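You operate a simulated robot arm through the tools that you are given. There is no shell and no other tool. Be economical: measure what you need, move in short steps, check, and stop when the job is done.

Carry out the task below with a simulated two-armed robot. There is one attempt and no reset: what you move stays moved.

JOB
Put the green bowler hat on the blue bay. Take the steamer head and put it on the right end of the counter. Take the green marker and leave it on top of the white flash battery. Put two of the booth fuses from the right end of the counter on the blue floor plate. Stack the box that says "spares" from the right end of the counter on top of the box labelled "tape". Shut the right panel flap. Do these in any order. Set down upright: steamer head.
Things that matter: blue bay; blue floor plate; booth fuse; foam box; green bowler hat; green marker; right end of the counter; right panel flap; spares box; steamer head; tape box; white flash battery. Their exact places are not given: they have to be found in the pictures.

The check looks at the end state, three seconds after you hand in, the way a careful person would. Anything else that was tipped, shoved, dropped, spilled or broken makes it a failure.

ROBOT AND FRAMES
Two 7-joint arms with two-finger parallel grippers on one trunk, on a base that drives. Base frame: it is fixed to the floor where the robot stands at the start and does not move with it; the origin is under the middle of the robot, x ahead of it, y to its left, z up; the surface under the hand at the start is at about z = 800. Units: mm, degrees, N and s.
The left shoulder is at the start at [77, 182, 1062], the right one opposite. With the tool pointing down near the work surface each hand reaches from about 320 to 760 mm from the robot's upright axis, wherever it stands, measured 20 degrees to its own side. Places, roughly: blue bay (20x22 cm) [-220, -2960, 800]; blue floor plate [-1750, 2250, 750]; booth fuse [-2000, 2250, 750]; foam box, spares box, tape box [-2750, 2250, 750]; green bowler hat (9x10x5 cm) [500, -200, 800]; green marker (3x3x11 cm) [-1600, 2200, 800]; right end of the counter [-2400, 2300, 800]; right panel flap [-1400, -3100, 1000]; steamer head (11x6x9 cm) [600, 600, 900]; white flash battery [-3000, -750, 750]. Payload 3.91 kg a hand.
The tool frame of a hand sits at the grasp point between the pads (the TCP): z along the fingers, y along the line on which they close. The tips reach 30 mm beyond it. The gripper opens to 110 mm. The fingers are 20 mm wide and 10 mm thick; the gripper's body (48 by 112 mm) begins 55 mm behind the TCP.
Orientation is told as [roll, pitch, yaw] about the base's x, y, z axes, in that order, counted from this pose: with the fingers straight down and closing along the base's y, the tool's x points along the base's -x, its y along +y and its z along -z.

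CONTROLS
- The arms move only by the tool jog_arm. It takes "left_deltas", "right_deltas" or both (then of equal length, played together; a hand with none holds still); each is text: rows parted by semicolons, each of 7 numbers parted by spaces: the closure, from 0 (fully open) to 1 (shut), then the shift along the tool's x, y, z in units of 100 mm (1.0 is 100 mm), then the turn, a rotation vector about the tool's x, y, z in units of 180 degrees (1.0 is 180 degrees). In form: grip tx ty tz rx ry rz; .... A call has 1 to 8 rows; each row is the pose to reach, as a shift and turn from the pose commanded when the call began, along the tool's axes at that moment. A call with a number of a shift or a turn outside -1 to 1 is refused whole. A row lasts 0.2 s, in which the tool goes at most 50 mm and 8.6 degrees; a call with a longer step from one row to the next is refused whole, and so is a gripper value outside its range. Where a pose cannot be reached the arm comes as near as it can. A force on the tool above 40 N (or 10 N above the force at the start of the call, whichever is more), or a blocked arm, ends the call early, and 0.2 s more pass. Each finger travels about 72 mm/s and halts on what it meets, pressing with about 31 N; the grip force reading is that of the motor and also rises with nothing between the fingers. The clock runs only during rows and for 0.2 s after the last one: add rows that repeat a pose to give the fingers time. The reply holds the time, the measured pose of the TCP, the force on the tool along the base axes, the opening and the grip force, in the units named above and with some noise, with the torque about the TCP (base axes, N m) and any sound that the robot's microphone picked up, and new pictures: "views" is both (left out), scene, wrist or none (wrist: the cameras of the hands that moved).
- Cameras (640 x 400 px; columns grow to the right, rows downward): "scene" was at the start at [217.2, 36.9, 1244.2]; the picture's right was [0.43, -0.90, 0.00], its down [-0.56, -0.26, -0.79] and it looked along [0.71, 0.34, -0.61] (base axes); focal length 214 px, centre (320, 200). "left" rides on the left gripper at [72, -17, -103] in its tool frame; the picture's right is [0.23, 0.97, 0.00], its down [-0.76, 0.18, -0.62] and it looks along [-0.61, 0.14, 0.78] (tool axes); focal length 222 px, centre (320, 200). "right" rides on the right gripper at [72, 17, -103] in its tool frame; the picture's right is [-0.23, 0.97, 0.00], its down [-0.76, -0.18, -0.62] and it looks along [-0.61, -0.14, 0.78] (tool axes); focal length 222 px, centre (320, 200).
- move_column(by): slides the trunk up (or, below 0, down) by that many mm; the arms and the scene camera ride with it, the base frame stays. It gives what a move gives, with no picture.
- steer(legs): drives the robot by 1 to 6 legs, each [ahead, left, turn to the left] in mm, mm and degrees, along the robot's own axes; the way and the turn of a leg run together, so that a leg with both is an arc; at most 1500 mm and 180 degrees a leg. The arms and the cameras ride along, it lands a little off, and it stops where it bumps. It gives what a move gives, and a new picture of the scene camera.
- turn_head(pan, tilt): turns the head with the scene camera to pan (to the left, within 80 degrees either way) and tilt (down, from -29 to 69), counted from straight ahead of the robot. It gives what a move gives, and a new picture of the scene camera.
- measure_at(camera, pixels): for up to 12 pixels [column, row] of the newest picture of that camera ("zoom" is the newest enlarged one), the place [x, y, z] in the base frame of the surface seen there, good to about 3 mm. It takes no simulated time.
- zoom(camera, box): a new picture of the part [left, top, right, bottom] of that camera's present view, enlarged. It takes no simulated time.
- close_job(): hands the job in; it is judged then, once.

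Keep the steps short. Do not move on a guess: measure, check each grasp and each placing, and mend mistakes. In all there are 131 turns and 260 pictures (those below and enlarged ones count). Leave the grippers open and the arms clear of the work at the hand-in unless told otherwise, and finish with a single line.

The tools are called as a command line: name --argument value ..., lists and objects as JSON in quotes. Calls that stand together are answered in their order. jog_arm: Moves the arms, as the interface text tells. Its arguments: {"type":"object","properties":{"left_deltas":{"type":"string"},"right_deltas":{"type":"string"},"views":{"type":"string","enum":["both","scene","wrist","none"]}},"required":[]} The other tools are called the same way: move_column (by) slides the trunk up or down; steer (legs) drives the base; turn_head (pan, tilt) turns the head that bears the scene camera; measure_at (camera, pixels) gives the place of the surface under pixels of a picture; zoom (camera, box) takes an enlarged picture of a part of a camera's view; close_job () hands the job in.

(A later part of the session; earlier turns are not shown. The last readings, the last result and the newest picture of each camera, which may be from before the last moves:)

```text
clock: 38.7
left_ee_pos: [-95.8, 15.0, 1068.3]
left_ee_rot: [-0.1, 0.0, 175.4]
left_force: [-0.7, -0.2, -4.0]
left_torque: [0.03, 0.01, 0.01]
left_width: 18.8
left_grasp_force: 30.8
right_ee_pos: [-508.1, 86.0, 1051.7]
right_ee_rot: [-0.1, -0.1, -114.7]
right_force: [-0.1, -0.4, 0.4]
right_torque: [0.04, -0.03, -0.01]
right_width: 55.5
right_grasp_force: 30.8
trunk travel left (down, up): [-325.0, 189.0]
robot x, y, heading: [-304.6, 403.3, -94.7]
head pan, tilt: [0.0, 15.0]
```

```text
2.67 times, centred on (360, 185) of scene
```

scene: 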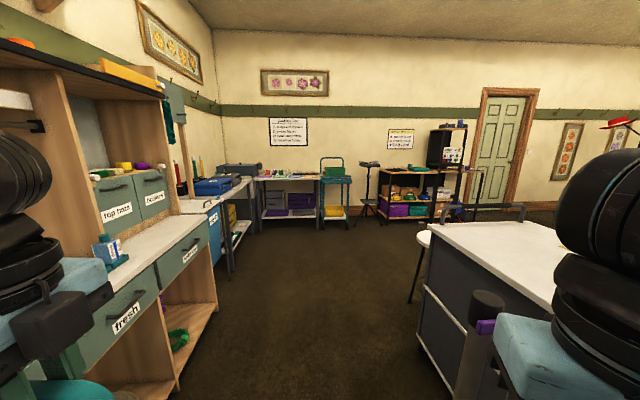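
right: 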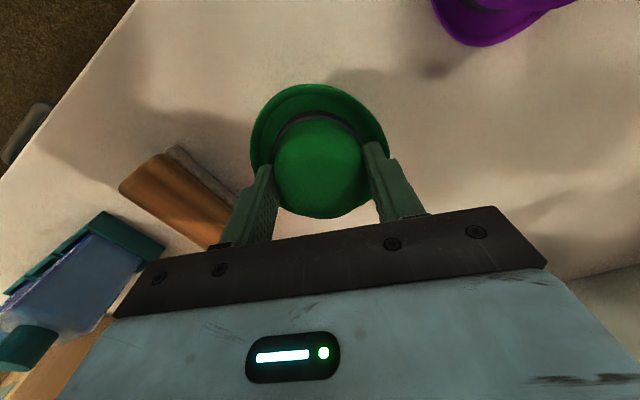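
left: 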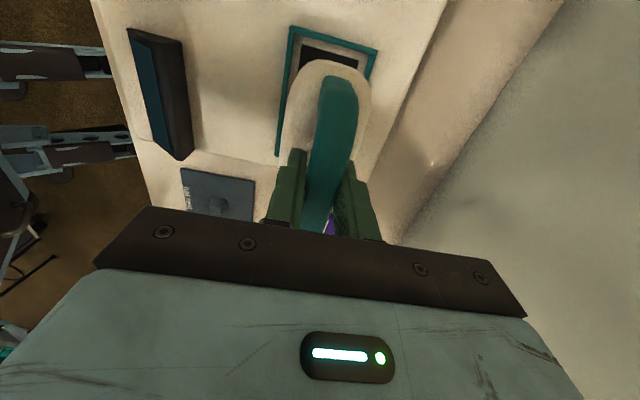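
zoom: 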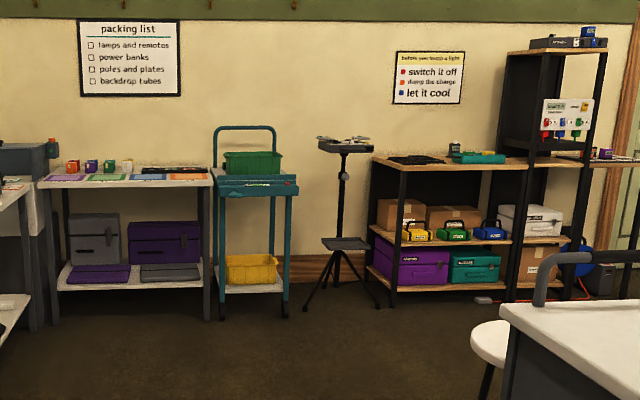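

The table with the coloured bays is at y -2800 and beyond. I'll square up and drive toward it along the aisle.

steer --legs '[[0, 0, 4.7], [1400, 0, 0], [1000, 0, 0]]'

turn_head --pan 0 --tilt 35

```text
clock: 50.9
left_ee_pos: [-86.8, -2364.2, 1068.0]
left_ee_rot: [0.1, 0.1, 179.7]
left_force: [-0.2, -1.1, -3.9]
left_torque: [-0.02, 0.01, -0.02]
left_width: 18.5
left_grasp_force: 30.4
right_ee_pos: [-506.5, -2325.2, 1051.2]
right_ee_rot: [0.0, 0.0, -110.3]
right_force: [0.3, 0.9, -1.2]
right_torque: [-0.01, -0.02, -0.01]
right_width: 55.4
right_grasp_force: 31.1
trunk travel left (down, up): [-325.0, 189.0]
robot x, y, heading: [-321.0, -1992.9, -90.3]
head pan, tilt: [0.0, 15.0]
```

scene: 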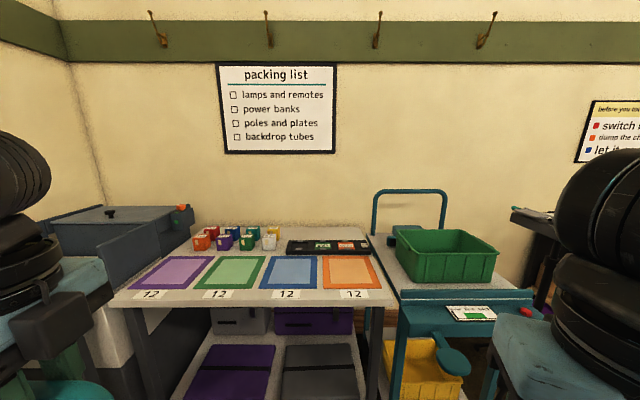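

```text
clock: 51.8
left_ee_pos: [-88.2, -2365.5, 1068.5]
left_ee_rot: [0.0, 0.0, 179.8]
left_force: [0.2, -0.4, -4.0]
left_torque: [0.0, 0.01, 0.02]
left_width: 18.7
left_grasp_force: 31.2
right_ee_pos: [-506.5, -2326.4, 1051.9]
right_ee_rot: [0.0, 0.0, -110.3]
right_force: [-0.1, 0.7, -0.9]
right_torque: [-0.01, -0.03, -0.01]
right_width: 55.4
right_grasp_force: 30.9
trunk travel left (down, up): [-325.0, 189.0]
robot x, y, heading: [-321.2, -2000.0, -90.7]
head pan, tilt: [0.0, 35.0]
```

scene: 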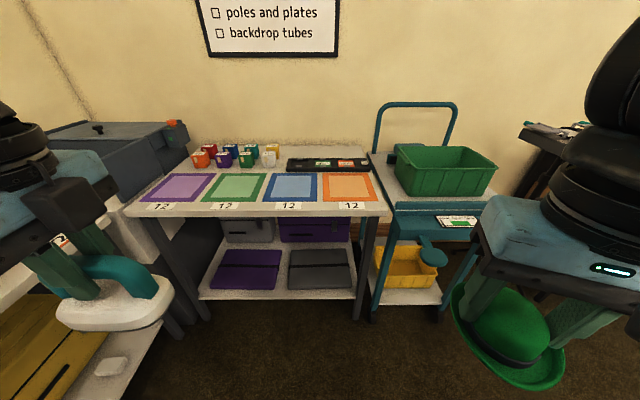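

measure_at --camera "scene" --pixels '[[293, 186], [270, 176], [314, 176], [267, 199], [316, 200], [290, 215], [500, 300], [430, 230], [390, 215]]'

zoom --camera "scene" --box '[120, 120, 400, 230]'

```text
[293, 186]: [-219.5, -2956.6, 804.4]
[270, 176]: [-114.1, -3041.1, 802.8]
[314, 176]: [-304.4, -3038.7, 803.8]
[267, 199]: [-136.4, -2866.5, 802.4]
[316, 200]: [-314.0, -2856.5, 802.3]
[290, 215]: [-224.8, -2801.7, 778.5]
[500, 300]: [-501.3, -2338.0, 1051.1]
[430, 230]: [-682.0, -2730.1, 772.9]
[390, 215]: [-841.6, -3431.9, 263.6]
```

```text
2.29 times, centred on (260, 175) of scene
```

zoom: 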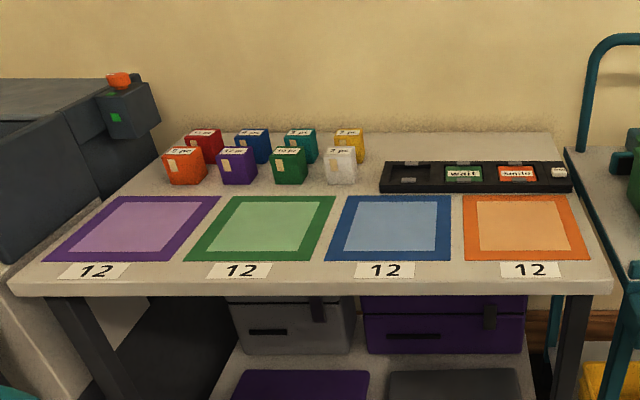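

The blue bay is centred at (-219,-2956). I'll drive closer: 430 mm ahead and 160 mm left.

steer --legs '[[0, 160, 0.5], [430, 0, 0]]'

```text
clock: 56.0
left_ee_pos: [74.5, -2785.5, 1068.6]
left_ee_rot: [-0.1, 0.0, -179.9]
left_force: [-0.3, -0.2, -3.7]
left_torque: [0.02, -0.01, 0.0]
left_width: 18.8
left_grasp_force: 30.7
right_ee_pos: [-344.1, -2747.1, 1052.1]
right_ee_rot: [0.1, 0.0, -110.0]
right_force: [0.1, -0.1, -0.8]
right_torque: [0.04, 0.04, -0.02]
right_width: 55.5
right_grasp_force: 31.0
trunk travel left (down, up): [-325.0, 189.0]
robot x, y, heading: [-161.2, -2419.4, -89.9]
head pan, tilt: [0.0, 35.0]
```

scene: 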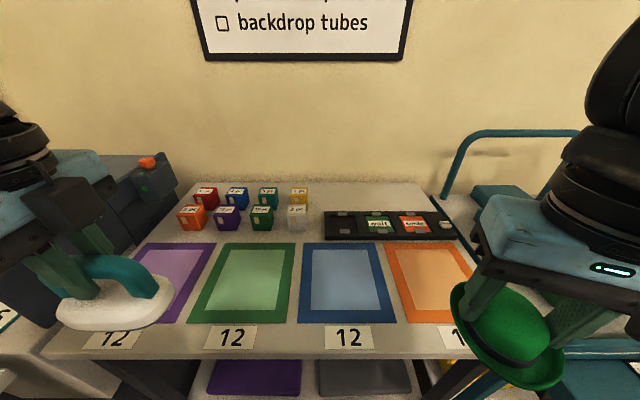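

Moving the right hand over the bay in two calls.

jog_arm --right_deltas "0.7 -0.25 0.31 0 0 0 0; 0.7 -0.51 0.62 0 0 0 0; 0.7 -0.77 0.94 0.1 0 0 0; 0.7 -0.77 0.94 0.1 0 0 0" --views "none"

jog_arm --right_deltas "0.7 -0.25 0.31 0.2 0 0 0; 0.7 -0.51 0.62 0.4 0 0 0; 0.7 -0.77 0.94 0.6 0 0 0; 0.7 -0.77 0.94 0.9 0 0 0; 0.7 -0.77 0.94 0.9 0 0 0" --views "both"

```text
clock: 57.0
left_ee_pos: [73.4, -2783.9, 1069.0]
left_ee_rot: [0.1, 0.0, -180.0]
left_force: [-0.7, 0.4, -2.9]
left_torque: [0.04, -0.02, 0.0]
left_width: 18.9
left_grasp_force: 30.8
right_ee_pos: [-284.7, -2850.7, 1044.2]
right_ee_rot: [0.1, -0.1, -110.0]
right_force: [0.2, 0.0, 0.4]
right_torque: [-0.01, 0.02, -0.02]
right_width: 55.2
right_grasp_force: 31.3
trunk travel left (down, up): [-325.0, 189.0]
robot x, y, heading: [-162.4, -2415.5, -89.8]
head pan, tilt: [0.0, 35.0]
```

```text
clock: 58.2
left_ee_pos: [73.7, -2784.3, 1067.9]
left_ee_rot: [0.1, 0.1, -179.9]
left_force: [0.3, -0.1, -4.2]
left_torque: [-0.03, 0.0, 0.02]
left_width: 18.9
left_grasp_force: 30.8
right_ee_pos: [-218.0, -2955.4, 953.0]
right_ee_rot: [0.0, -0.1, -110.1]
right_force: [0.3, 0.7, -0.8]
right_torque: [0.0, 0.0, -0.04]
right_width: 55.7
right_grasp_force: 30.9
trunk travel left (down, up): [-325.0, 189.0]
robot x, y, heading: [-162.2, -2416.6, -89.7]
head pan, tilt: [0.0, 35.0]
```

scene: 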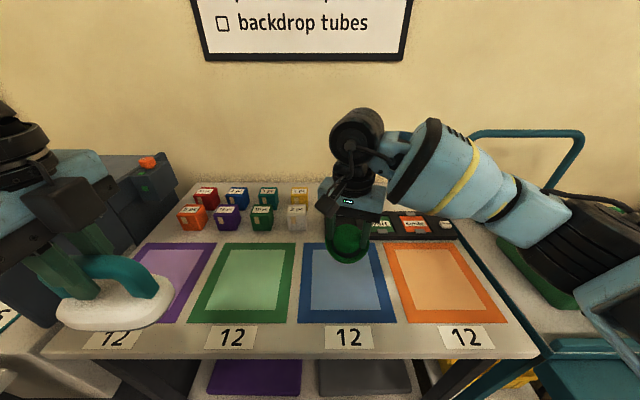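
right: 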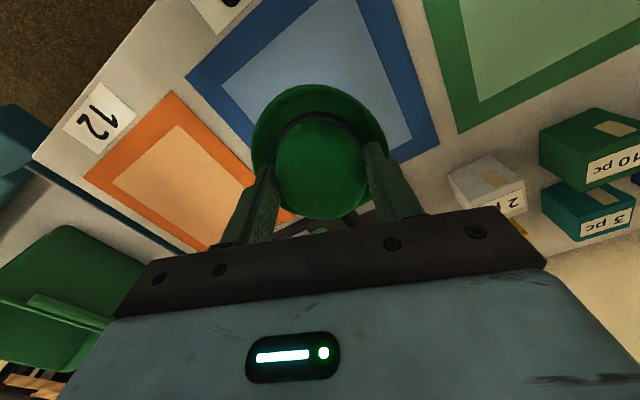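

The hat is over the bay. I'll lower it to just above contact.

jog_arm --right_deltas "0.7 0 0 0.3 0 0 0; 0.7 0 0 0.6 0 0 0; 0.7 0 0 0.85 0 0 0; 0.7 0 0 0.99 0 0 0; 0.7 0 0 0.99 0 0 0" --views "scene"

jog_arm --right_deltas "0.7 0 0 0.03 0 0 0; 0.7 0 0 0.06 0 0 0; 0.7 0 0 0.08 0 0 0" --views "wrist"

```text
clock: 59.4
left_ee_pos: [73.4, -2782.0, 1068.7]
left_ee_rot: [0.0, 0.1, -179.8]
left_force: [-0.1, 0.5, -3.9]
left_torque: [0.01, 0.01, 0.01]
left_width: 18.7
left_grasp_force: 31.3
right_ee_pos: [-219.9, -2955.7, 852.6]
right_ee_rot: [0.0, 0.0, -110.1]
right_force: [0.1, 0.5, -0.5]
right_torque: [0.02, 0.01, -0.02]
right_width: 55.6
right_grasp_force: 30.9
trunk travel left (down, up): [-325.0, 189.0]
robot x, y, heading: [-163.5, -2417.8, -90.2]
head pan, tilt: [0.0, 35.0]
```

scene: 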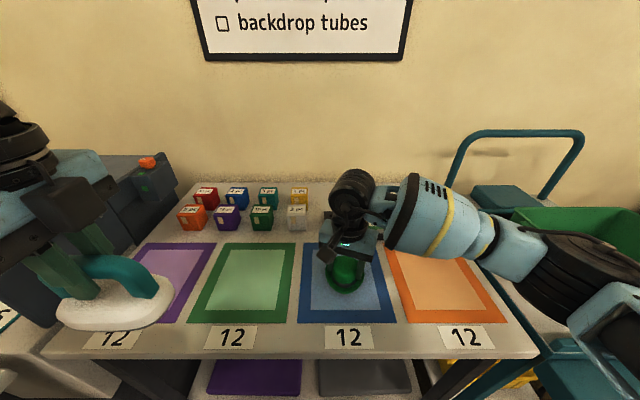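

```text
clock: 60.2
left_ee_pos: [73.8, -2783.5, 1069.1]
left_ee_rot: [0.1, 0.0, -179.9]
left_force: [0.6, 0.3, -4.4]
left_torque: [-0.02, 0.0, 0.04]
left_width: 18.7
left_grasp_force: 30.5
right_ee_pos: [-221.0, -2957.0, 845.6]
right_ee_rot: [0.1, -0.1, -110.0]
right_force: [1.5, -0.5, 6.3]
right_torque: [0.03, 0.08, -0.02]
right_width: 55.6
right_grasp_force: 30.5
trunk travel left (down, up): [-325.0, 189.0]
robot x, y, heading: [-161.2, -2415.8, -89.9]
head pan, tilt: [0.0, 35.0]
```

right: 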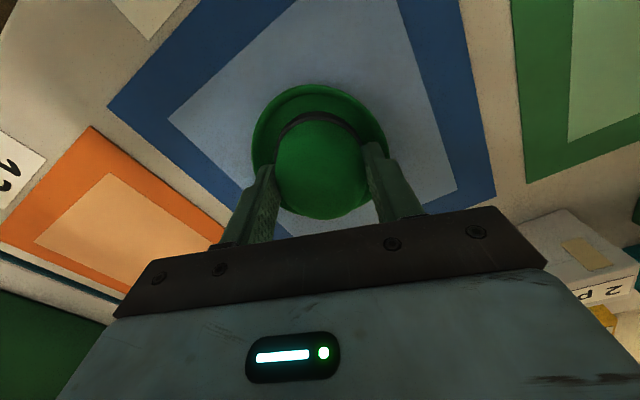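

It's in contact at 6 N. I'll open a little so the brim isn't caught, lift, and then open fully.

jog_arm --right_deltas "0.42 0 0 -0.02 0 0 0; 0.42 0 0 -0.02 0 0 0; 0.42 0 0 -0.2 0 0 0; 0.42 0 0 -0.6 0 0 0; 0 0 0 -1 0 0 0; 0 0 0 -1 0 0 0" --views "both"

```text
clock: 61.6
left_ee_pos: [74.8, -2784.5, 1068.9]
left_ee_rot: [0.0, 0.0, -179.8]
left_force: [-0.7, -0.3, -4.1]
left_torque: [-0.02, 0.01, 0.01]
left_width: 18.7
left_grasp_force: 30.9
right_ee_pos: [-221.5, -2957.6, 947.3]
right_ee_rot: [0.0, 0.0, -110.1]
right_force: [-0.4, -0.5, 0.1]
right_torque: [-0.01, 0.02, -0.02]
right_width: 110.0
right_grasp_force: 0.1
trunk travel left (down, up): [-325.0, 189.0]
robot x, y, heading: [-166.8, -2414.1, -90.3]
head pan, tilt: [0.0, 35.0]
```

scene: 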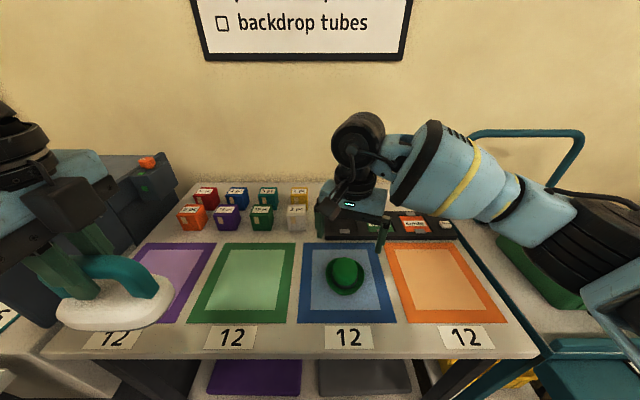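
right: 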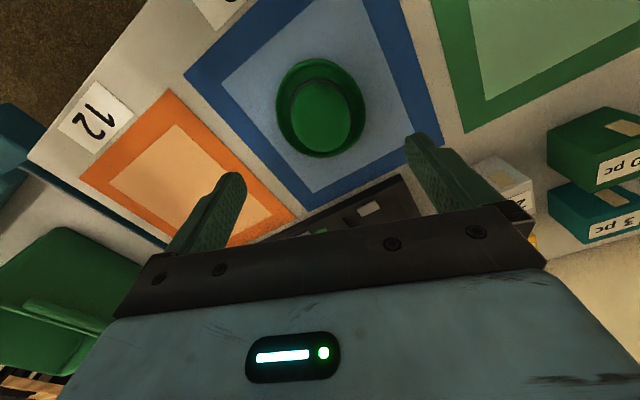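

The hat stands in the blue bay. I'll raise the right arm and retract it, and look right toward the panel flap.

jog_arm --right_deltas "0 0 0 -0.4 0 0 0; 0 0 0 -0.8 0 0 0; 0 0.3 0 -1 0 0 0; 0 0.65 0 -1 0 0 0; 0 1 0 -1 0 0 0; 0 1 0 -1 0 0 0" --views "none"

jog_arm --right_deltas "0 0.4 -0.2 0 0 0 0; 0 0.8 -0.4 0 0 0 0; 0 1 -0.7 0 0 0 0; 0 1 -0.7 0 0 0 0" --views "none"

turn_head --pan -55 --tilt 20

```text
clock: 63.0
left_ee_pos: [74.2, -2784.5, 1067.8]
left_ee_rot: [0.0, 0.0, -179.9]
left_force: [1.0, 0.5, -2.8]
left_torque: [0.03, 0.0, -0.02]
left_width: 18.7
left_grasp_force: 31.3
right_ee_pos: [-188.0, -2859.8, 1043.0]
right_ee_rot: [0.0, -0.1, -110.1]
right_force: [-0.1, 0.5, -0.3]
right_torque: [-0.01, -0.03, -0.01]
right_width: 110.2
right_grasp_force: 0.0
trunk travel left (down, up): [-325.0, 189.0]
robot x, y, heading: [-164.6, -2412.6, -90.3]
head pan, tilt: [0.0, 35.0]
```

```text
clock: 64.0
left_ee_pos: [74.9, -2784.8, 1067.8]
left_ee_rot: [-0.1, -0.1, -179.9]
left_force: [0.0, -0.9, -4.5]
left_torque: [-0.01, 0.01, 0.0]
left_width: 18.6
left_grasp_force: 31.1
right_ee_pos: [-216.0, -2744.1, 1042.3]
right_ee_rot: [0.0, 0.0, -110.1]
right_force: [1.6, -0.7, 0.7]
right_torque: [0.0, 0.02, -0.03]
right_width: 110.1
right_grasp_force: 0.1
trunk travel left (down, up): [-325.0, 189.0]
robot x, y, heading: [-162.6, -2421.3, -90.0]
head pan, tilt: [0.0, 35.0]
```

```text
clock: 65.2
left_ee_pos: [74.2, -2783.9, 1067.2]
left_ee_rot: [0.0, 0.1, -179.9]
left_force: [0.8, 0.3, -3.6]
left_torque: [-0.01, -0.02, 0.0]
left_width: 18.6
left_grasp_force: 30.9
right_ee_pos: [-214.9, -2745.0, 1042.1]
right_ee_rot: [0.0, 0.0, -110.0]
right_force: [0.2, -0.2, -0.6]
right_torque: [-0.02, 0.0, 0.02]
right_width: 109.8
right_grasp_force: 0.1
trunk travel left (down, up): [-325.0, 189.0]
robot x, y, heading: [-162.2, -2417.2, -89.9]
head pan, tilt: [-55.0, 20.0]
```

scene: 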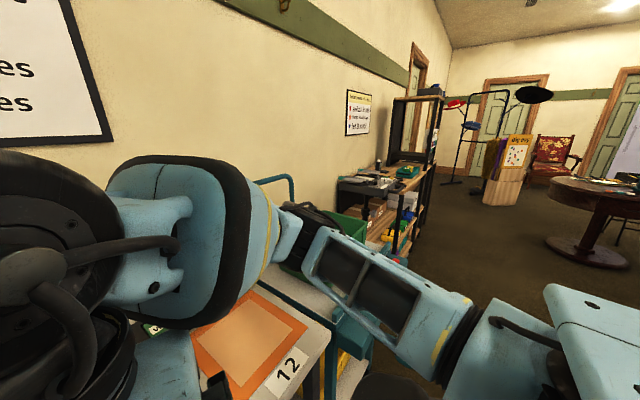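

The arm blocks the view. I'll back off 450 mm and look to the right.

steer --legs '[[-450, 0, 0]]'

turn_head --pan -75 --tilt 25

```text
clock: 68.0
left_ee_pos: [72.3, -2334.9, 1068.0]
left_ee_rot: [0.1, 0.0, 179.0]
left_force: [0.9, 0.1, -3.6]
left_torque: [-0.01, 0.01, 0.02]
left_width: 18.7
left_grasp_force: 31.5
right_ee_pos: [-216.9, -2290.1, 1042.4]
right_ee_rot: [0.0, 0.0, -111.0]
right_force: [0.2, 0.1, -0.4]
right_torque: [0.01, -0.03, -0.02]
right_width: 110.0
right_grasp_force: 0.0
trunk travel left (down, up): [-325.0, 189.0]
robot x, y, heading: [-156.1, -1961.1, -90.9]
head pan, tilt: [-55.0, 20.0]
```

scene: 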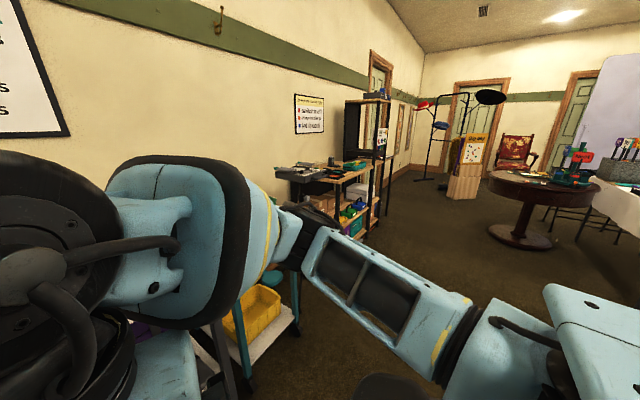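

```text
clock: 68.8
left_ee_pos: [72.6, -2335.2, 1067.1]
left_ee_rot: [0.1, 0.1, 179.2]
left_force: [0.2, 0.7, -3.7]
left_torque: [0.05, -0.02, -0.01]
left_width: 18.6
left_grasp_force: 31.2
right_ee_pos: [-217.4, -2290.1, 1041.0]
right_ee_rot: [-0.1, 0.0, -111.0]
right_force: [0.6, -0.1, 0.4]
right_torque: [0.01, 0.02, 0.04]
right_width: 109.9
right_grasp_force: 0.1
trunk travel left (down, up): [-325.0, 189.0]
robot x, y, heading: [-158.8, -1963.2, -91.3]
head pan, tilt: [-75.0, 25.0]
```

scene: 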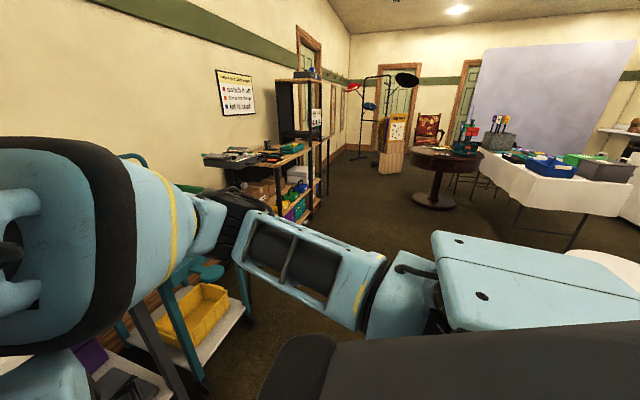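

measure_at --camera "scene" --pixels '[[610, 257], [632, 235], [500, 180], [540, 240], [225, 160], [195, 370], [250, 320], [435, 200], [300, 200], [400, 235]]'

zoom --camera "scene" --box '[190, 60, 350, 240]'

```text
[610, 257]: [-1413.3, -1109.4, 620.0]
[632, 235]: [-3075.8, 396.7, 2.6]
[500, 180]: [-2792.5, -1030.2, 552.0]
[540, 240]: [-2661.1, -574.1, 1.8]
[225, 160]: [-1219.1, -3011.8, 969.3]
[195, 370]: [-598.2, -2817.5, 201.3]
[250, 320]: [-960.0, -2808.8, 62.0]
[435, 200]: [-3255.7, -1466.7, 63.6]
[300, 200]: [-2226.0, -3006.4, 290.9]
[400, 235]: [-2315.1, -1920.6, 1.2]
```

```text
2.22 times, centred on (270, 150) of scene
```

zoom: 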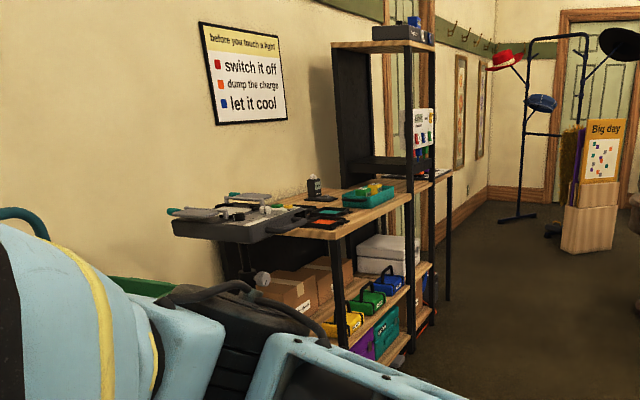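

I'll strafe right 1000 mm along the aisle; the stool at (-1413,-1109) is clear. Then I'll look ahead.

steer --legs '[[0, -1000, 1]]'

turn_head --pan 0 --tilt 35

```text
clock: 77.9
left_ee_pos: [-926.2, -2320.4, 1067.7]
left_ee_rot: [0.1, 0.0, 179.7]
left_force: [0.1, 0.2, -4.2]
left_torque: [-0.01, -0.03, 0.02]
left_width: 18.9
left_grasp_force: 30.8
right_ee_pos: [-1214.3, -2277.5, 1043.4]
right_ee_rot: [-0.1, 0.1, -110.5]
right_force: [-0.9, -0.1, 0.6]
right_torque: [0.03, -0.03, 0.01]
right_width: 109.9
right_grasp_force: 0.1
trunk travel left (down, up): [-325.0, 189.0]
robot x, y, heading: [-1158.3, -1954.3, -90.4]
head pan, tilt: [-75.0, 25.0]
```

scene: 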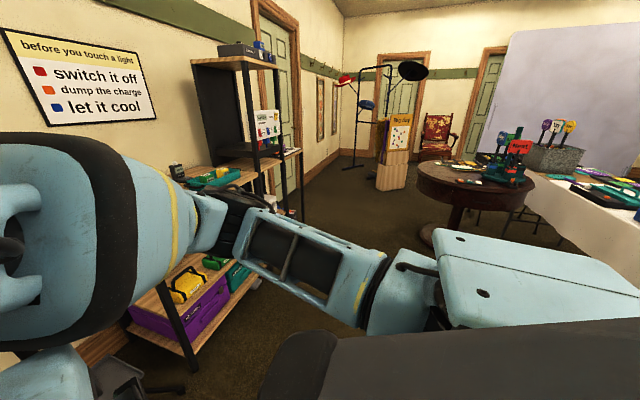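

```text
clock: 79.4
left_ee_pos: [-924.5, -2319.8, 1068.4]
left_ee_rot: [0.0, 0.0, 179.7]
left_force: [-0.1, 0.4, -4.1]
left_torque: [0.01, -0.03, 0.01]
left_width: 18.7
left_grasp_force: 31.2
right_ee_pos: [-1213.2, -2278.2, 1042.4]
right_ee_rot: [0.0, 0.1, -110.4]
right_force: [0.0, 0.2, 0.0]
right_torque: [0.04, -0.02, 0.02]
right_width: 110.0
right_grasp_force: 0.1
trunk travel left (down, up): [-325.0, 189.0]
robot x, y, heading: [-1162.6, -1949.5, -90.3]
head pan, tilt: [0.0, 35.0]
```

scene: 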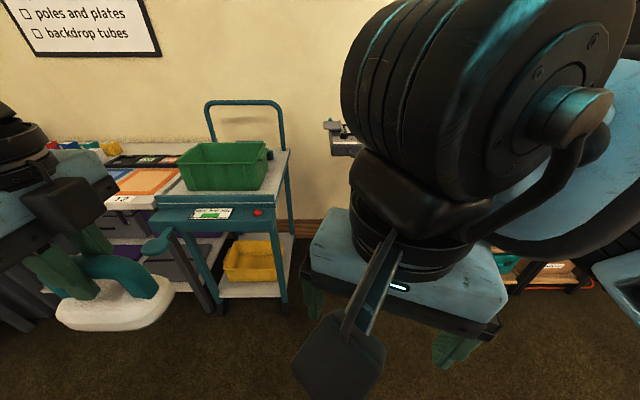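

The right arm blocks the view, so I'll move it outward and down.

jog_arm --right_deltas "0 0 -0.3 0.3 0 0 0; 0 0 -0.6 0.6 0 0 0; 0 0 -0.95 0.9 0 0 0; 0 0 -1 0.9 0 0 0" --views "none"

jog_arm --right_deltas "0 -0.2 -0.4 0.2 0 0 0; 0 -0.4 -0.8 0.2 0 0 0; 0 -0.4 -0.9 0.2 0 0 0" --views "scene"

```text
clock: 80.4
left_ee_pos: [-925.2, -2320.3, 1067.9]
left_ee_rot: [0.0, 0.0, 179.7]
left_force: [0.1, 0.0, -4.4]
left_torque: [0.0, 0.0, -0.02]
left_width: 18.7
left_grasp_force: 31.1
right_ee_pos: [-1303.5, -2246.6, 951.1]
right_ee_rot: [0.0, 0.1, -110.5]
right_force: [0.3, 0.7, 1.6]
right_torque: [-0.02, 0.03, 0.03]
right_width: 109.7
right_grasp_force: 0.2
trunk travel left (down, up): [-325.0, 189.0]
robot x, y, heading: [-1160.7, -1954.0, -90.6]
head pan, tilt: [0.0, 35.0]
```

```text
clock: 81.2
left_ee_pos: [-925.1, -2320.5, 1068.2]
left_ee_rot: [0.0, 0.1, 179.7]
left_force: [-0.8, 0.0, -4.3]
left_torque: [-0.01, -0.02, -0.05]
left_width: 19.0
left_grasp_force: 30.5
right_ee_pos: [-1405.3, -2275.4, 935.8]
right_ee_rot: [-0.1, 0.1, -110.4]
right_force: [-0.6, 0.4, -0.5]
right_torque: [0.05, -0.02, -0.02]
right_width: 109.9
right_grasp_force: 0.1
right hand out of reach, approached as far as the arm can: row 1, 2, 3
trunk travel left (down, up): [-325.0, 189.0]
robot x, y, heading: [-1160.1, -1953.7, -90.2]
head pan, tilt: [0.0, 35.0]
```

scene: 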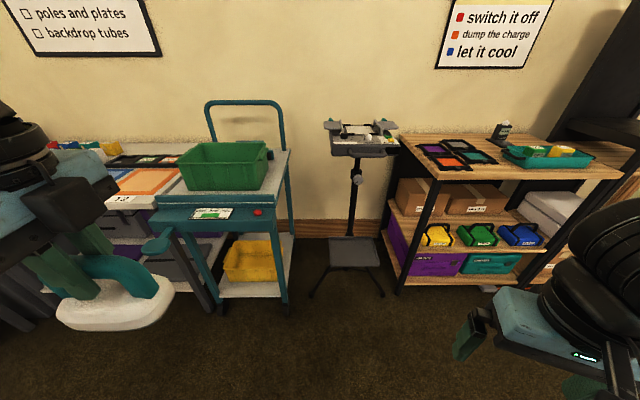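

The tripod-mounted light is in view; zooming in on it.

zoom --camera "scene" --box '[312, 105, 408, 165]'

measure_at --camera "scene" --pixels '[[363, 152], [325, 125], [397, 128], [355, 132], [380, 120], [355, 255], [310, 295], [383, 295], [292, 190], [400, 200], [270, 150]]'

```text
6.67 times, centred on (360, 135) of scene
```

zoom: 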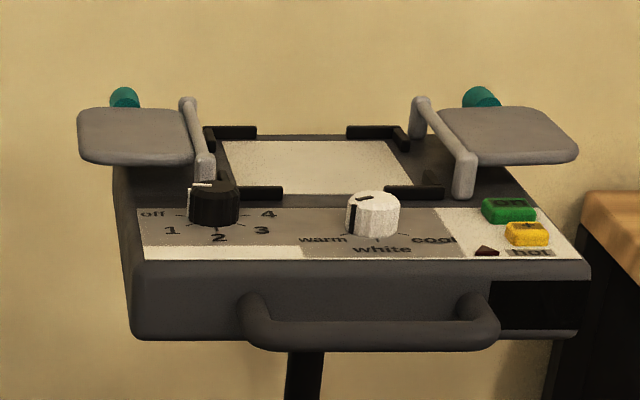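

```text
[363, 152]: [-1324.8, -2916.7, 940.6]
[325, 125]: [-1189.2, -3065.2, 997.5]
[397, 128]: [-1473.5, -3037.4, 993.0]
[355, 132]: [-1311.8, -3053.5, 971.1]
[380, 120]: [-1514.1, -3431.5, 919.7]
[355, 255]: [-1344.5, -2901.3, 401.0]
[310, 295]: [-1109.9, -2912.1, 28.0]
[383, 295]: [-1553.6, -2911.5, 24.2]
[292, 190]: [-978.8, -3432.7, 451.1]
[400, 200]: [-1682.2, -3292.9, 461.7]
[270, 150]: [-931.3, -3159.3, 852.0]
```

Before approaching I'll raise the right hand and bring it inward, so it clears the shelf.

jog_arm --right_deltas "0 0.05 0.2 -0.4 0 0 0; 0 0.1 0.4 -0.8 0 0 0; 0 0.15 0.7 -1 0 0 0; 0 0.2 1 -1 0 0 0; 0 0.2 1 -1 0 0 0" --views "none"

measure_at --camera "zoom" --pixels '[[575, 155], [440, 120], [555, 110], [480, 160], [515, 135], [480, 95], [465, 180], [420, 105], [310, 165], [190, 150], [90, 130], [525, 235]]'

```text
clock: 82.4
left_ee_pos: [-926.0, -2319.9, 1068.5]
left_ee_rot: [0.1, -0.1, 179.7]
left_force: [0.2, -0.3, -3.2]
left_torque: [0.02, 0.01, 0.01]
left_width: 18.9
left_grasp_force: 31.0
right_ee_pos: [-1308.7, -2290.9, 1037.0]
right_ee_rot: [0.0, 0.0, -110.5]
right_force: [-0.1, 0.0, 0.3]
right_torque: [-0.02, -0.01, 0.0]
right_width: 110.1
right_grasp_force: 0.0
trunk travel left (down, up): [-325.0, 189.0]
robot x, y, heading: [-1159.4, -1949.1, -90.4]
head pan, tilt: [0.0, 35.0]
```

```text
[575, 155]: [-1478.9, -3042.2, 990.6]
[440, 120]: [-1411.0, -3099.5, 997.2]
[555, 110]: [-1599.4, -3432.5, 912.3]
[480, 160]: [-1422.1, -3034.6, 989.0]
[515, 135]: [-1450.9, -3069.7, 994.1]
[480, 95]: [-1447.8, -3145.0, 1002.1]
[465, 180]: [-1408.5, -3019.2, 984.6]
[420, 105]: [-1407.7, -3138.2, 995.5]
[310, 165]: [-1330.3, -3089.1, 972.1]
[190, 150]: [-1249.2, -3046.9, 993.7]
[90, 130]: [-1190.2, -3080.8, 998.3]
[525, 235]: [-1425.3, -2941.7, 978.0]
```

Now I'll approach: 140 mm right and 470 mm ahead.

steer --legs '[[0, -140, 0.4], [470, 0, 0]]'

turn_head --pan -10 --tilt 40

```text
clock: 86.6
left_ee_pos: [-1060.3, -2779.4, 1068.5]
left_ee_rot: [0.1, 0.0, -179.8]
left_force: [0.1, -0.4, -3.8]
left_torque: [-0.01, 0.0, -0.02]
left_width: 18.9
left_grasp_force: 30.6
right_ee_pos: [-1441.5, -2752.7, 1035.5]
right_ee_rot: [0.0, 0.0, -109.9]
right_force: [0.0, -0.4, 0.1]
right_torque: [0.01, -0.02, -0.04]
right_width: 110.1
right_grasp_force: 0.0
trunk travel left (down, up): [-325.0, 189.0]
robot x, y, heading: [-1295.4, -2414.4, -89.9]
head pan, tilt: [0.0, 35.0]
```

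scene: 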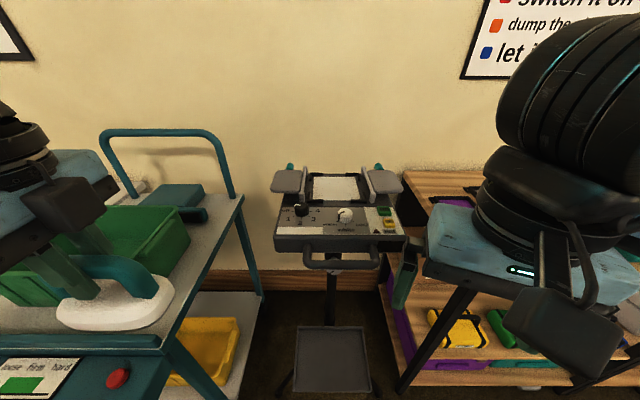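

```text
clock: 87.3
left_ee_pos: [-1060.5, -2778.5, 1067.7]
left_ee_rot: [0.0, 0.0, -179.7]
left_force: [0.0, -0.1, -3.6]
left_torque: [0.0, 0.0, -0.05]
left_width: 19.0
left_grasp_force: 30.7
right_ee_pos: [-1442.3, -2750.9, 1036.5]
right_ee_rot: [0.0, -0.1, -109.9]
right_force: [-0.2, 0.1, -0.4]
right_torque: [-0.02, -0.02, -0.01]
right_width: 110.0
right_grasp_force: 0.0
trunk travel left (down, up): [-325.0, 189.0]
robot x, y, heading: [-1298.2, -2413.4, -90.0]
head pan, tilt: [-10.0, 40.0]
```

scene: 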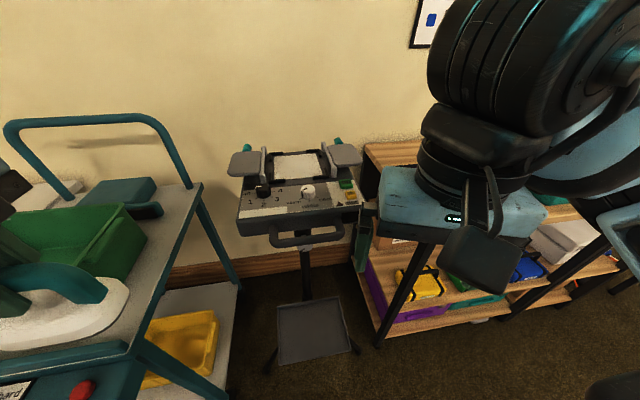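

zoom --camera "scene" --box '[224, 134, 376, 229]'

zoom --camera "scene" --box '[310, 130, 374, 170]'

zoom --camera "right" --box '[0, 0, 640, 400]'

```text
4.21 times, centred on (300, 182) of scene
```

zoom: 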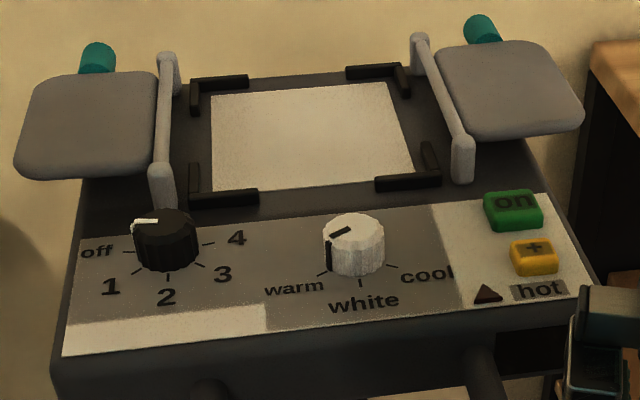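

```text
10.00 times, centred on (342, 150) of scene
```

zoom: 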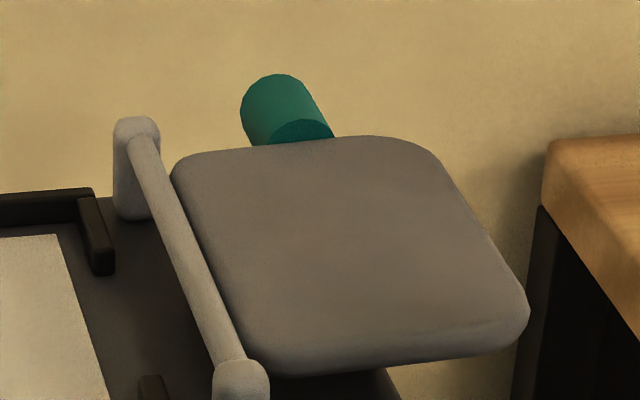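

```text
1.00 times, centred on (320, 200) of right (not enlarged: the box is as wide or as high as the picture)
```

zoom: 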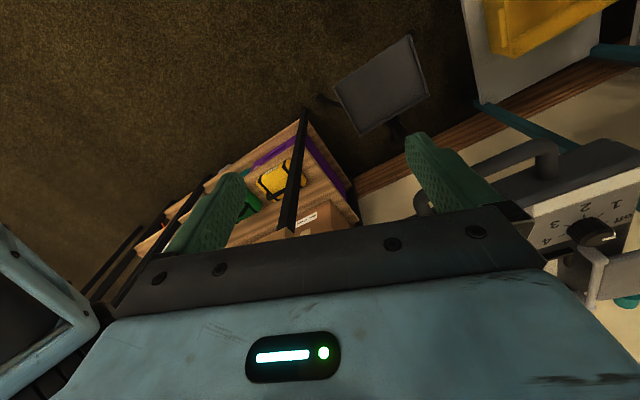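

The right flap hinges on the inner rod (x≈-1408) and lies open toward the shelf, with the dial pointing at "off". I'll measure the flap's corners and the shelf next to it to plan a push from below.

measure_at --camera "scene" --pixels '[[370, 152], [385, 165], [363, 163], [350, 145], [361, 161], [338, 165], [330, 155], [325, 150], [341, 143], [355, 180], [333, 168], [359, 173]]'

zoom --camera "scene" --box '[310, 130, 390, 180]'

```text
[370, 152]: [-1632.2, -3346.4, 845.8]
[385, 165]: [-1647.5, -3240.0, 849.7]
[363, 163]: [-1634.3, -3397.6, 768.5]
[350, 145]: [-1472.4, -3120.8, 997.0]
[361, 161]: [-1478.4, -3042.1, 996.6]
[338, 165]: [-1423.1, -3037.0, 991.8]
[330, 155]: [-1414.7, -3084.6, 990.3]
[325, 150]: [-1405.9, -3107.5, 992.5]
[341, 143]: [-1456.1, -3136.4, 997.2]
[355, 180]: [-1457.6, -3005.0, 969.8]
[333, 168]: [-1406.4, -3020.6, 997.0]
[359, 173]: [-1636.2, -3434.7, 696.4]
```

```text
8.00 times, centred on (350, 155) of scene
```

zoom: 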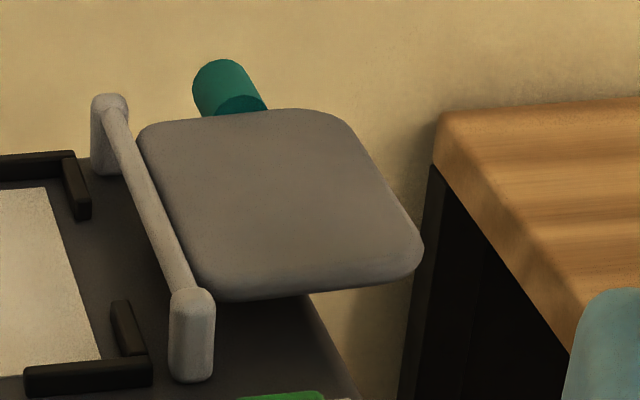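

Plan: point the closed right hand left and tilted about 55°, slip its tip under the flap's outer edge (x≈-1483, z≈987), and follow the arc over the hinge. First I'll drive 50 mm ahead, raise the hand and start turning it.

jog_arm --right_deltas "1 -0.1 -0.08 -0.1 0 0 0.044; 1 -0.2 -0.16 -0.2 0 0 0.088; 1 -0.3 -0.24 -0.3 0 0 0.132; 1 -0.4 -0.32 -0.4 0 0 0.176; 1 -0.5 -0.4 -0.5 0 0 0.22; 1 -0.6 -0.48 -0.6 0 0 0.264; 1 -0.7 -0.56 -0.7 0 0 0.308; 1 -0.8 -0.64 -0.8 0 0 0.352" --views "none"

steer --legs '[[50, 0, 0]]'

```text
clock: 89.2
left_ee_pos: [-1061.2, -2778.5, 1067.7]
left_ee_rot: [0.1, 0.0, -179.7]
left_force: [-1.0, 0.2, -5.3]
left_torque: [-0.02, 0.0, 0.01]
left_width: 18.8
left_grasp_force: 30.8
right_ee_pos: [-1530.3, -2805.5, 1117.9]
right_ee_rot: [0.0, 0.0, -173.3]
right_force: [0.1, -0.2, -0.4]
right_torque: [-0.01, 0.0, 0.02]
right_width: 0.0
right_grasp_force: 31.1
trunk travel left (down, up): [-325.0, 189.0]
robot x, y, heading: [-1295.2, -2412.8, -89.7]
head pan, tilt: [-10.0, 40.0]
```

```text
clock: 90.1
left_ee_pos: [-1059.8, -2827.2, 1067.5]
left_ee_rot: [0.1, 0.0, -179.6]
left_force: [-0.3, -0.7, -4.4]
left_torque: [0.01, -0.03, -0.02]
left_width: 18.7
left_grasp_force: 30.9
right_ee_pos: [-1530.6, -2856.9, 1117.3]
right_ee_rot: [0.0, 0.0, -173.2]
right_force: [-0.8, 0.1, -0.4]
right_torque: [0.0, 0.02, 0.01]
right_width: 0.0
right_grasp_force: 31.1
trunk travel left (down, up): [-325.0, 189.0]
robot x, y, heading: [-1298.6, -2464.6, -90.0]
head pan, tilt: [-10.0, 40.0]
```

scene: 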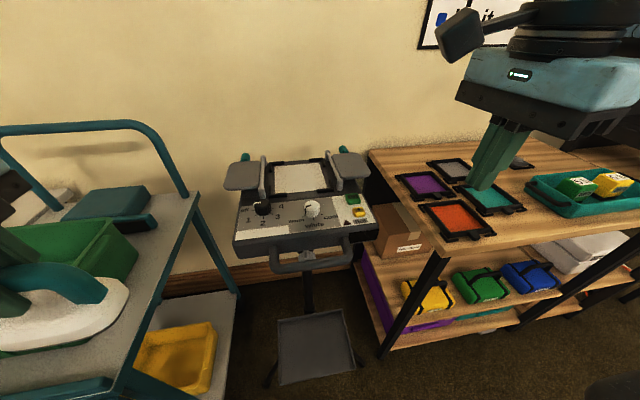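

Yaw is -173 now. I'll tilt the hand 56° toward +x and move it forward.

jog_arm --right_deltas "1 -0.1 0.14 0 0 0.045 0; 1 -0.2 0.28 0 0 0.09 0; 1 -0.3 0.42 0 0 0.135 0; 1 -0.4 0.56 0 0 0.18 0; 1 -0.5 0.7 0 0 0.225 0; 1 -0.6 0.84 0 0 0.27 0; 1 -0.6 0.98 0 0 0.31 0; 1 -0.6 0.98 0 0 0.31 0" --views "both"

```text
clock: 91.9
left_ee_pos: [-1059.5, -2827.1, 1068.7]
left_ee_rot: [0.0, 0.0, -179.7]
left_force: [-1.0, -0.8, -3.2]
left_torque: [-0.01, 0.02, 0.01]
left_width: 18.7
left_grasp_force: 31.5
right_ee_pos: [-1576.6, -2960.4, 1118.7]
right_ee_rot: [0.2, 55.9, -173.2]
right_force: [-0.3, 0.9, -0.2]
right_torque: [-0.01, -0.01, -0.02]
right_width: 0.0
right_grasp_force: 31.1
trunk travel left (down, up): [-325.0, 189.0]
robot x, y, heading: [-1298.1, -2461.4, -89.9]
head pan, tilt: [-10.0, 40.0]
```

scene: 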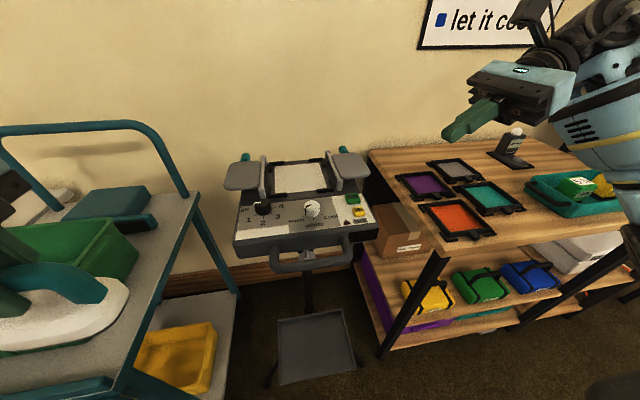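
right: 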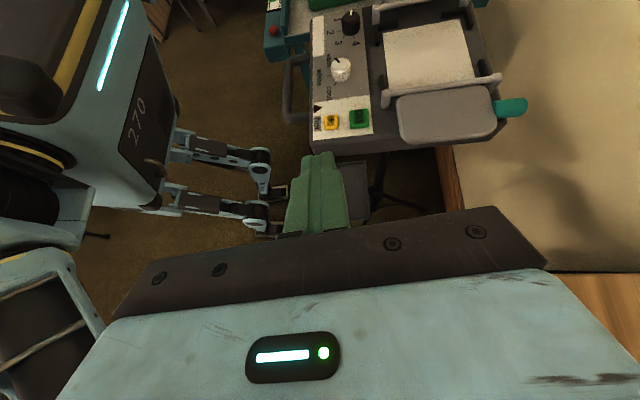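

I'll check the height of the things on the shelf under the forearm.

measure_at --camera "scene" --pixels '[[516, 132], [505, 150], [580, 185], [612, 180], [600, 150], [630, 205], [560, 145]]'

jog_arm --right_deltas "1 -0.15 0.3 0.1 0 0 0; 1 -0.3 0.615 0.15 0 0 0; 1 -0.4 0.95 0.2 0 0 0; 1 -0.4 0.95 0.2 0 0 0" --views "scene"

```text
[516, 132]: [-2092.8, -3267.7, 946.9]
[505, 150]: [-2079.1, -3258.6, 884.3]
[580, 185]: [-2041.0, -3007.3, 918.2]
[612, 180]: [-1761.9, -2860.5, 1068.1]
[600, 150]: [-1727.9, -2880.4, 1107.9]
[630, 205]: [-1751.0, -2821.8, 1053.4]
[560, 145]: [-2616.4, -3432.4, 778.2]
```

```text
clock: 92.9
left_ee_pos: [-1059.8, -2826.4, 1068.2]
left_ee_rot: [0.1, 0.0, -179.7]
left_force: [0.3, 0.2, -4.6]
left_torque: [0.0, -0.04, 0.0]
left_width: 18.9
left_grasp_force: 31.4
right_ee_pos: [-1572.4, -3055.5, 1074.4]
right_ee_rot: [0.0, 55.7, -173.1]
right_force: [0.0, -0.6, 0.1]
right_torque: [0.0, 0.01, -0.03]
right_width: 0.2
right_grasp_force: 31.2
trunk travel left (down, up): [-325.0, 189.0]
robot x, y, heading: [-1296.7, -2462.5, -89.6]
head pan, tilt: [-10.0, 40.0]
```

scene: 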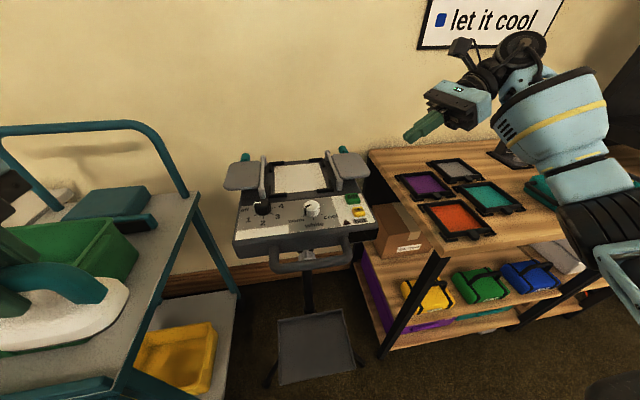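

The shelf items are farther right than the forearm. I'll lower the hand to beside and below the flap edge.

jog_arm --right_deltas "1 -0.3 0.1 0.2 0 0 0; 1 -0.6 0.2 0.39 0 0 0; 1 -0.83 0.27 0.54 0 0 0; 1 -0.83 0.27 0.54 0 0 0" --views "both"

```text
clock: 93.9
left_ee_pos: [-1058.9, -2827.2, 1067.9]
left_ee_rot: [0.1, 0.0, -179.8]
left_force: [-0.4, 0.3, -4.6]
left_torque: [0.01, 0.0, 0.0]
left_width: 18.9
left_grasp_force: 30.6
right_ee_pos: [-1570.6, -3082.9, 975.8]
right_ee_rot: [0.1, 55.8, -173.1]
right_force: [-0.2, -0.3, 0.8]
right_torque: [0.0, 0.02, 0.04]
right_width: 0.0
right_grasp_force: 31.2
trunk travel left (down, up): [-325.0, 189.0]
robot x, y, heading: [-1299.8, -2462.1, -89.7]
head pan, tilt: [-10.0, 40.0]
```

scene: 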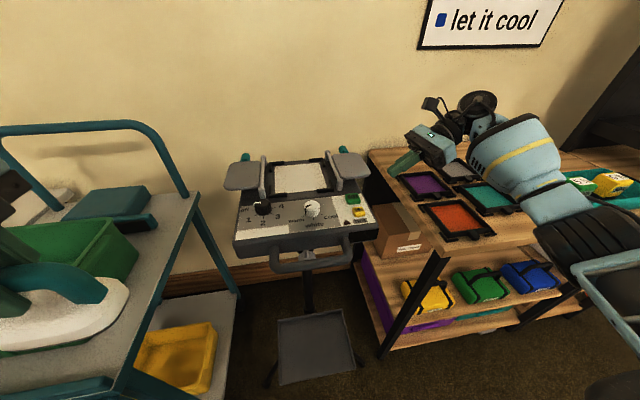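
right: 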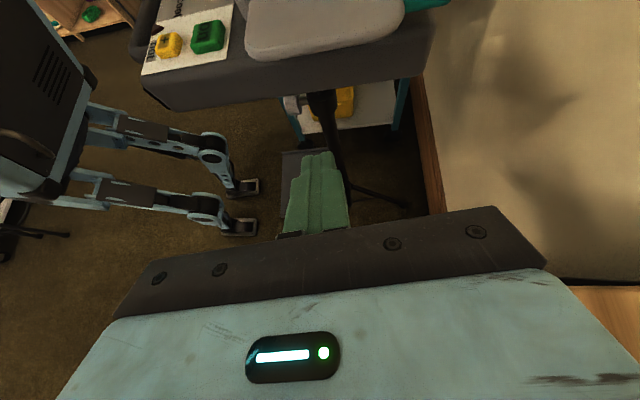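

measure_at --camera "right" --pixels '[[300, 70], [300, 85], [220, 95], [380, 62], [320, 50], [260, 55], [395, 20], [240, 70], [315, 160]]'

zoom --camera "right" --box '[130, 0, 450, 200]'

```text
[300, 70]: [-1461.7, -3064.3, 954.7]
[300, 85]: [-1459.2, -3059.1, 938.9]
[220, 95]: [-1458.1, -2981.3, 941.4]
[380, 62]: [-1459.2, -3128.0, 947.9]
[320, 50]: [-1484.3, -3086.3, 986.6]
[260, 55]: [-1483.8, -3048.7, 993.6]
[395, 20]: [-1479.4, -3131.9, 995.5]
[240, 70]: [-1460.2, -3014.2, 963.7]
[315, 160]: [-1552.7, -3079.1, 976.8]
```

```text
2.00 times, centred on (290, 100) of right
```

zoom: 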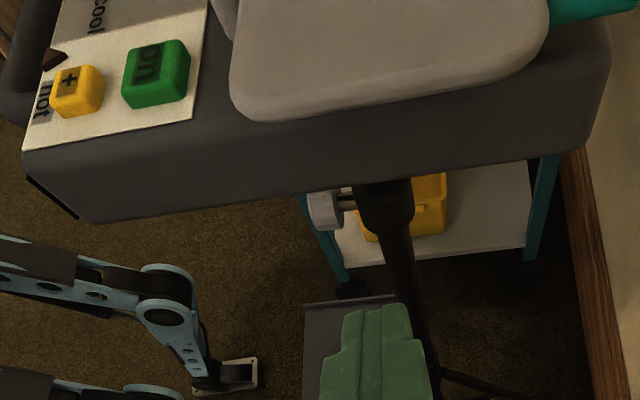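

The flap overhangs the body side by 24 mm. I'll slide the tip under its edge.

jog_arm --right_deltas "1 0.12 0.03 0.2 0 0 0; 1 0.25 0.06 0.42 0 0 0; 1 0.383 0.089 0.64 0 0 0; 1 0.383 0.089 0.64 0 0 0" --views "both"

```text
clock: 94.9
left_ee_pos: [-1060.0, -2826.3, 1068.6]
left_ee_rot: [0.1, 0.0, -179.7]
left_force: [-0.3, 0.5, -4.1]
left_torque: [-0.02, -0.01, -0.01]
left_width: 18.9
left_grasp_force: 31.2
right_ee_pos: [-1498.7, -3083.2, 968.1]
right_ee_rot: [0.0, 55.8, -173.2]
right_force: [-0.3, -0.2, 0.4]
right_torque: [-0.01, -0.02, -0.01]
right_width: 0.2
right_grasp_force: 31.0
trunk travel left (down, up): [-325.0, 189.0]
robot x, y, heading: [-1299.7, -2457.1, -89.6]
head pan, tilt: [-10.0, 40.0]
```

scene: 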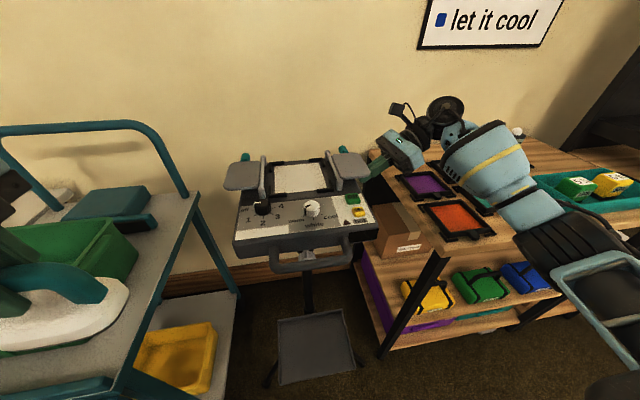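
right: 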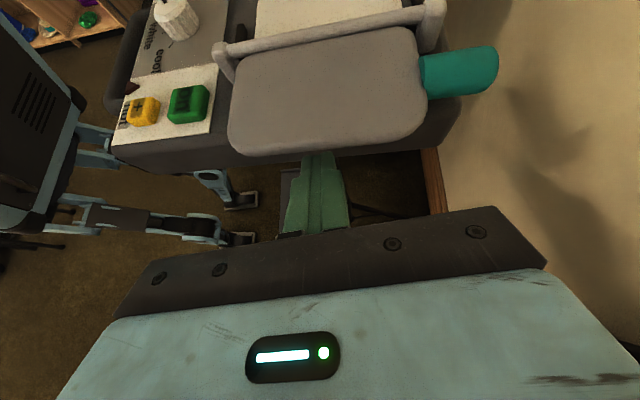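

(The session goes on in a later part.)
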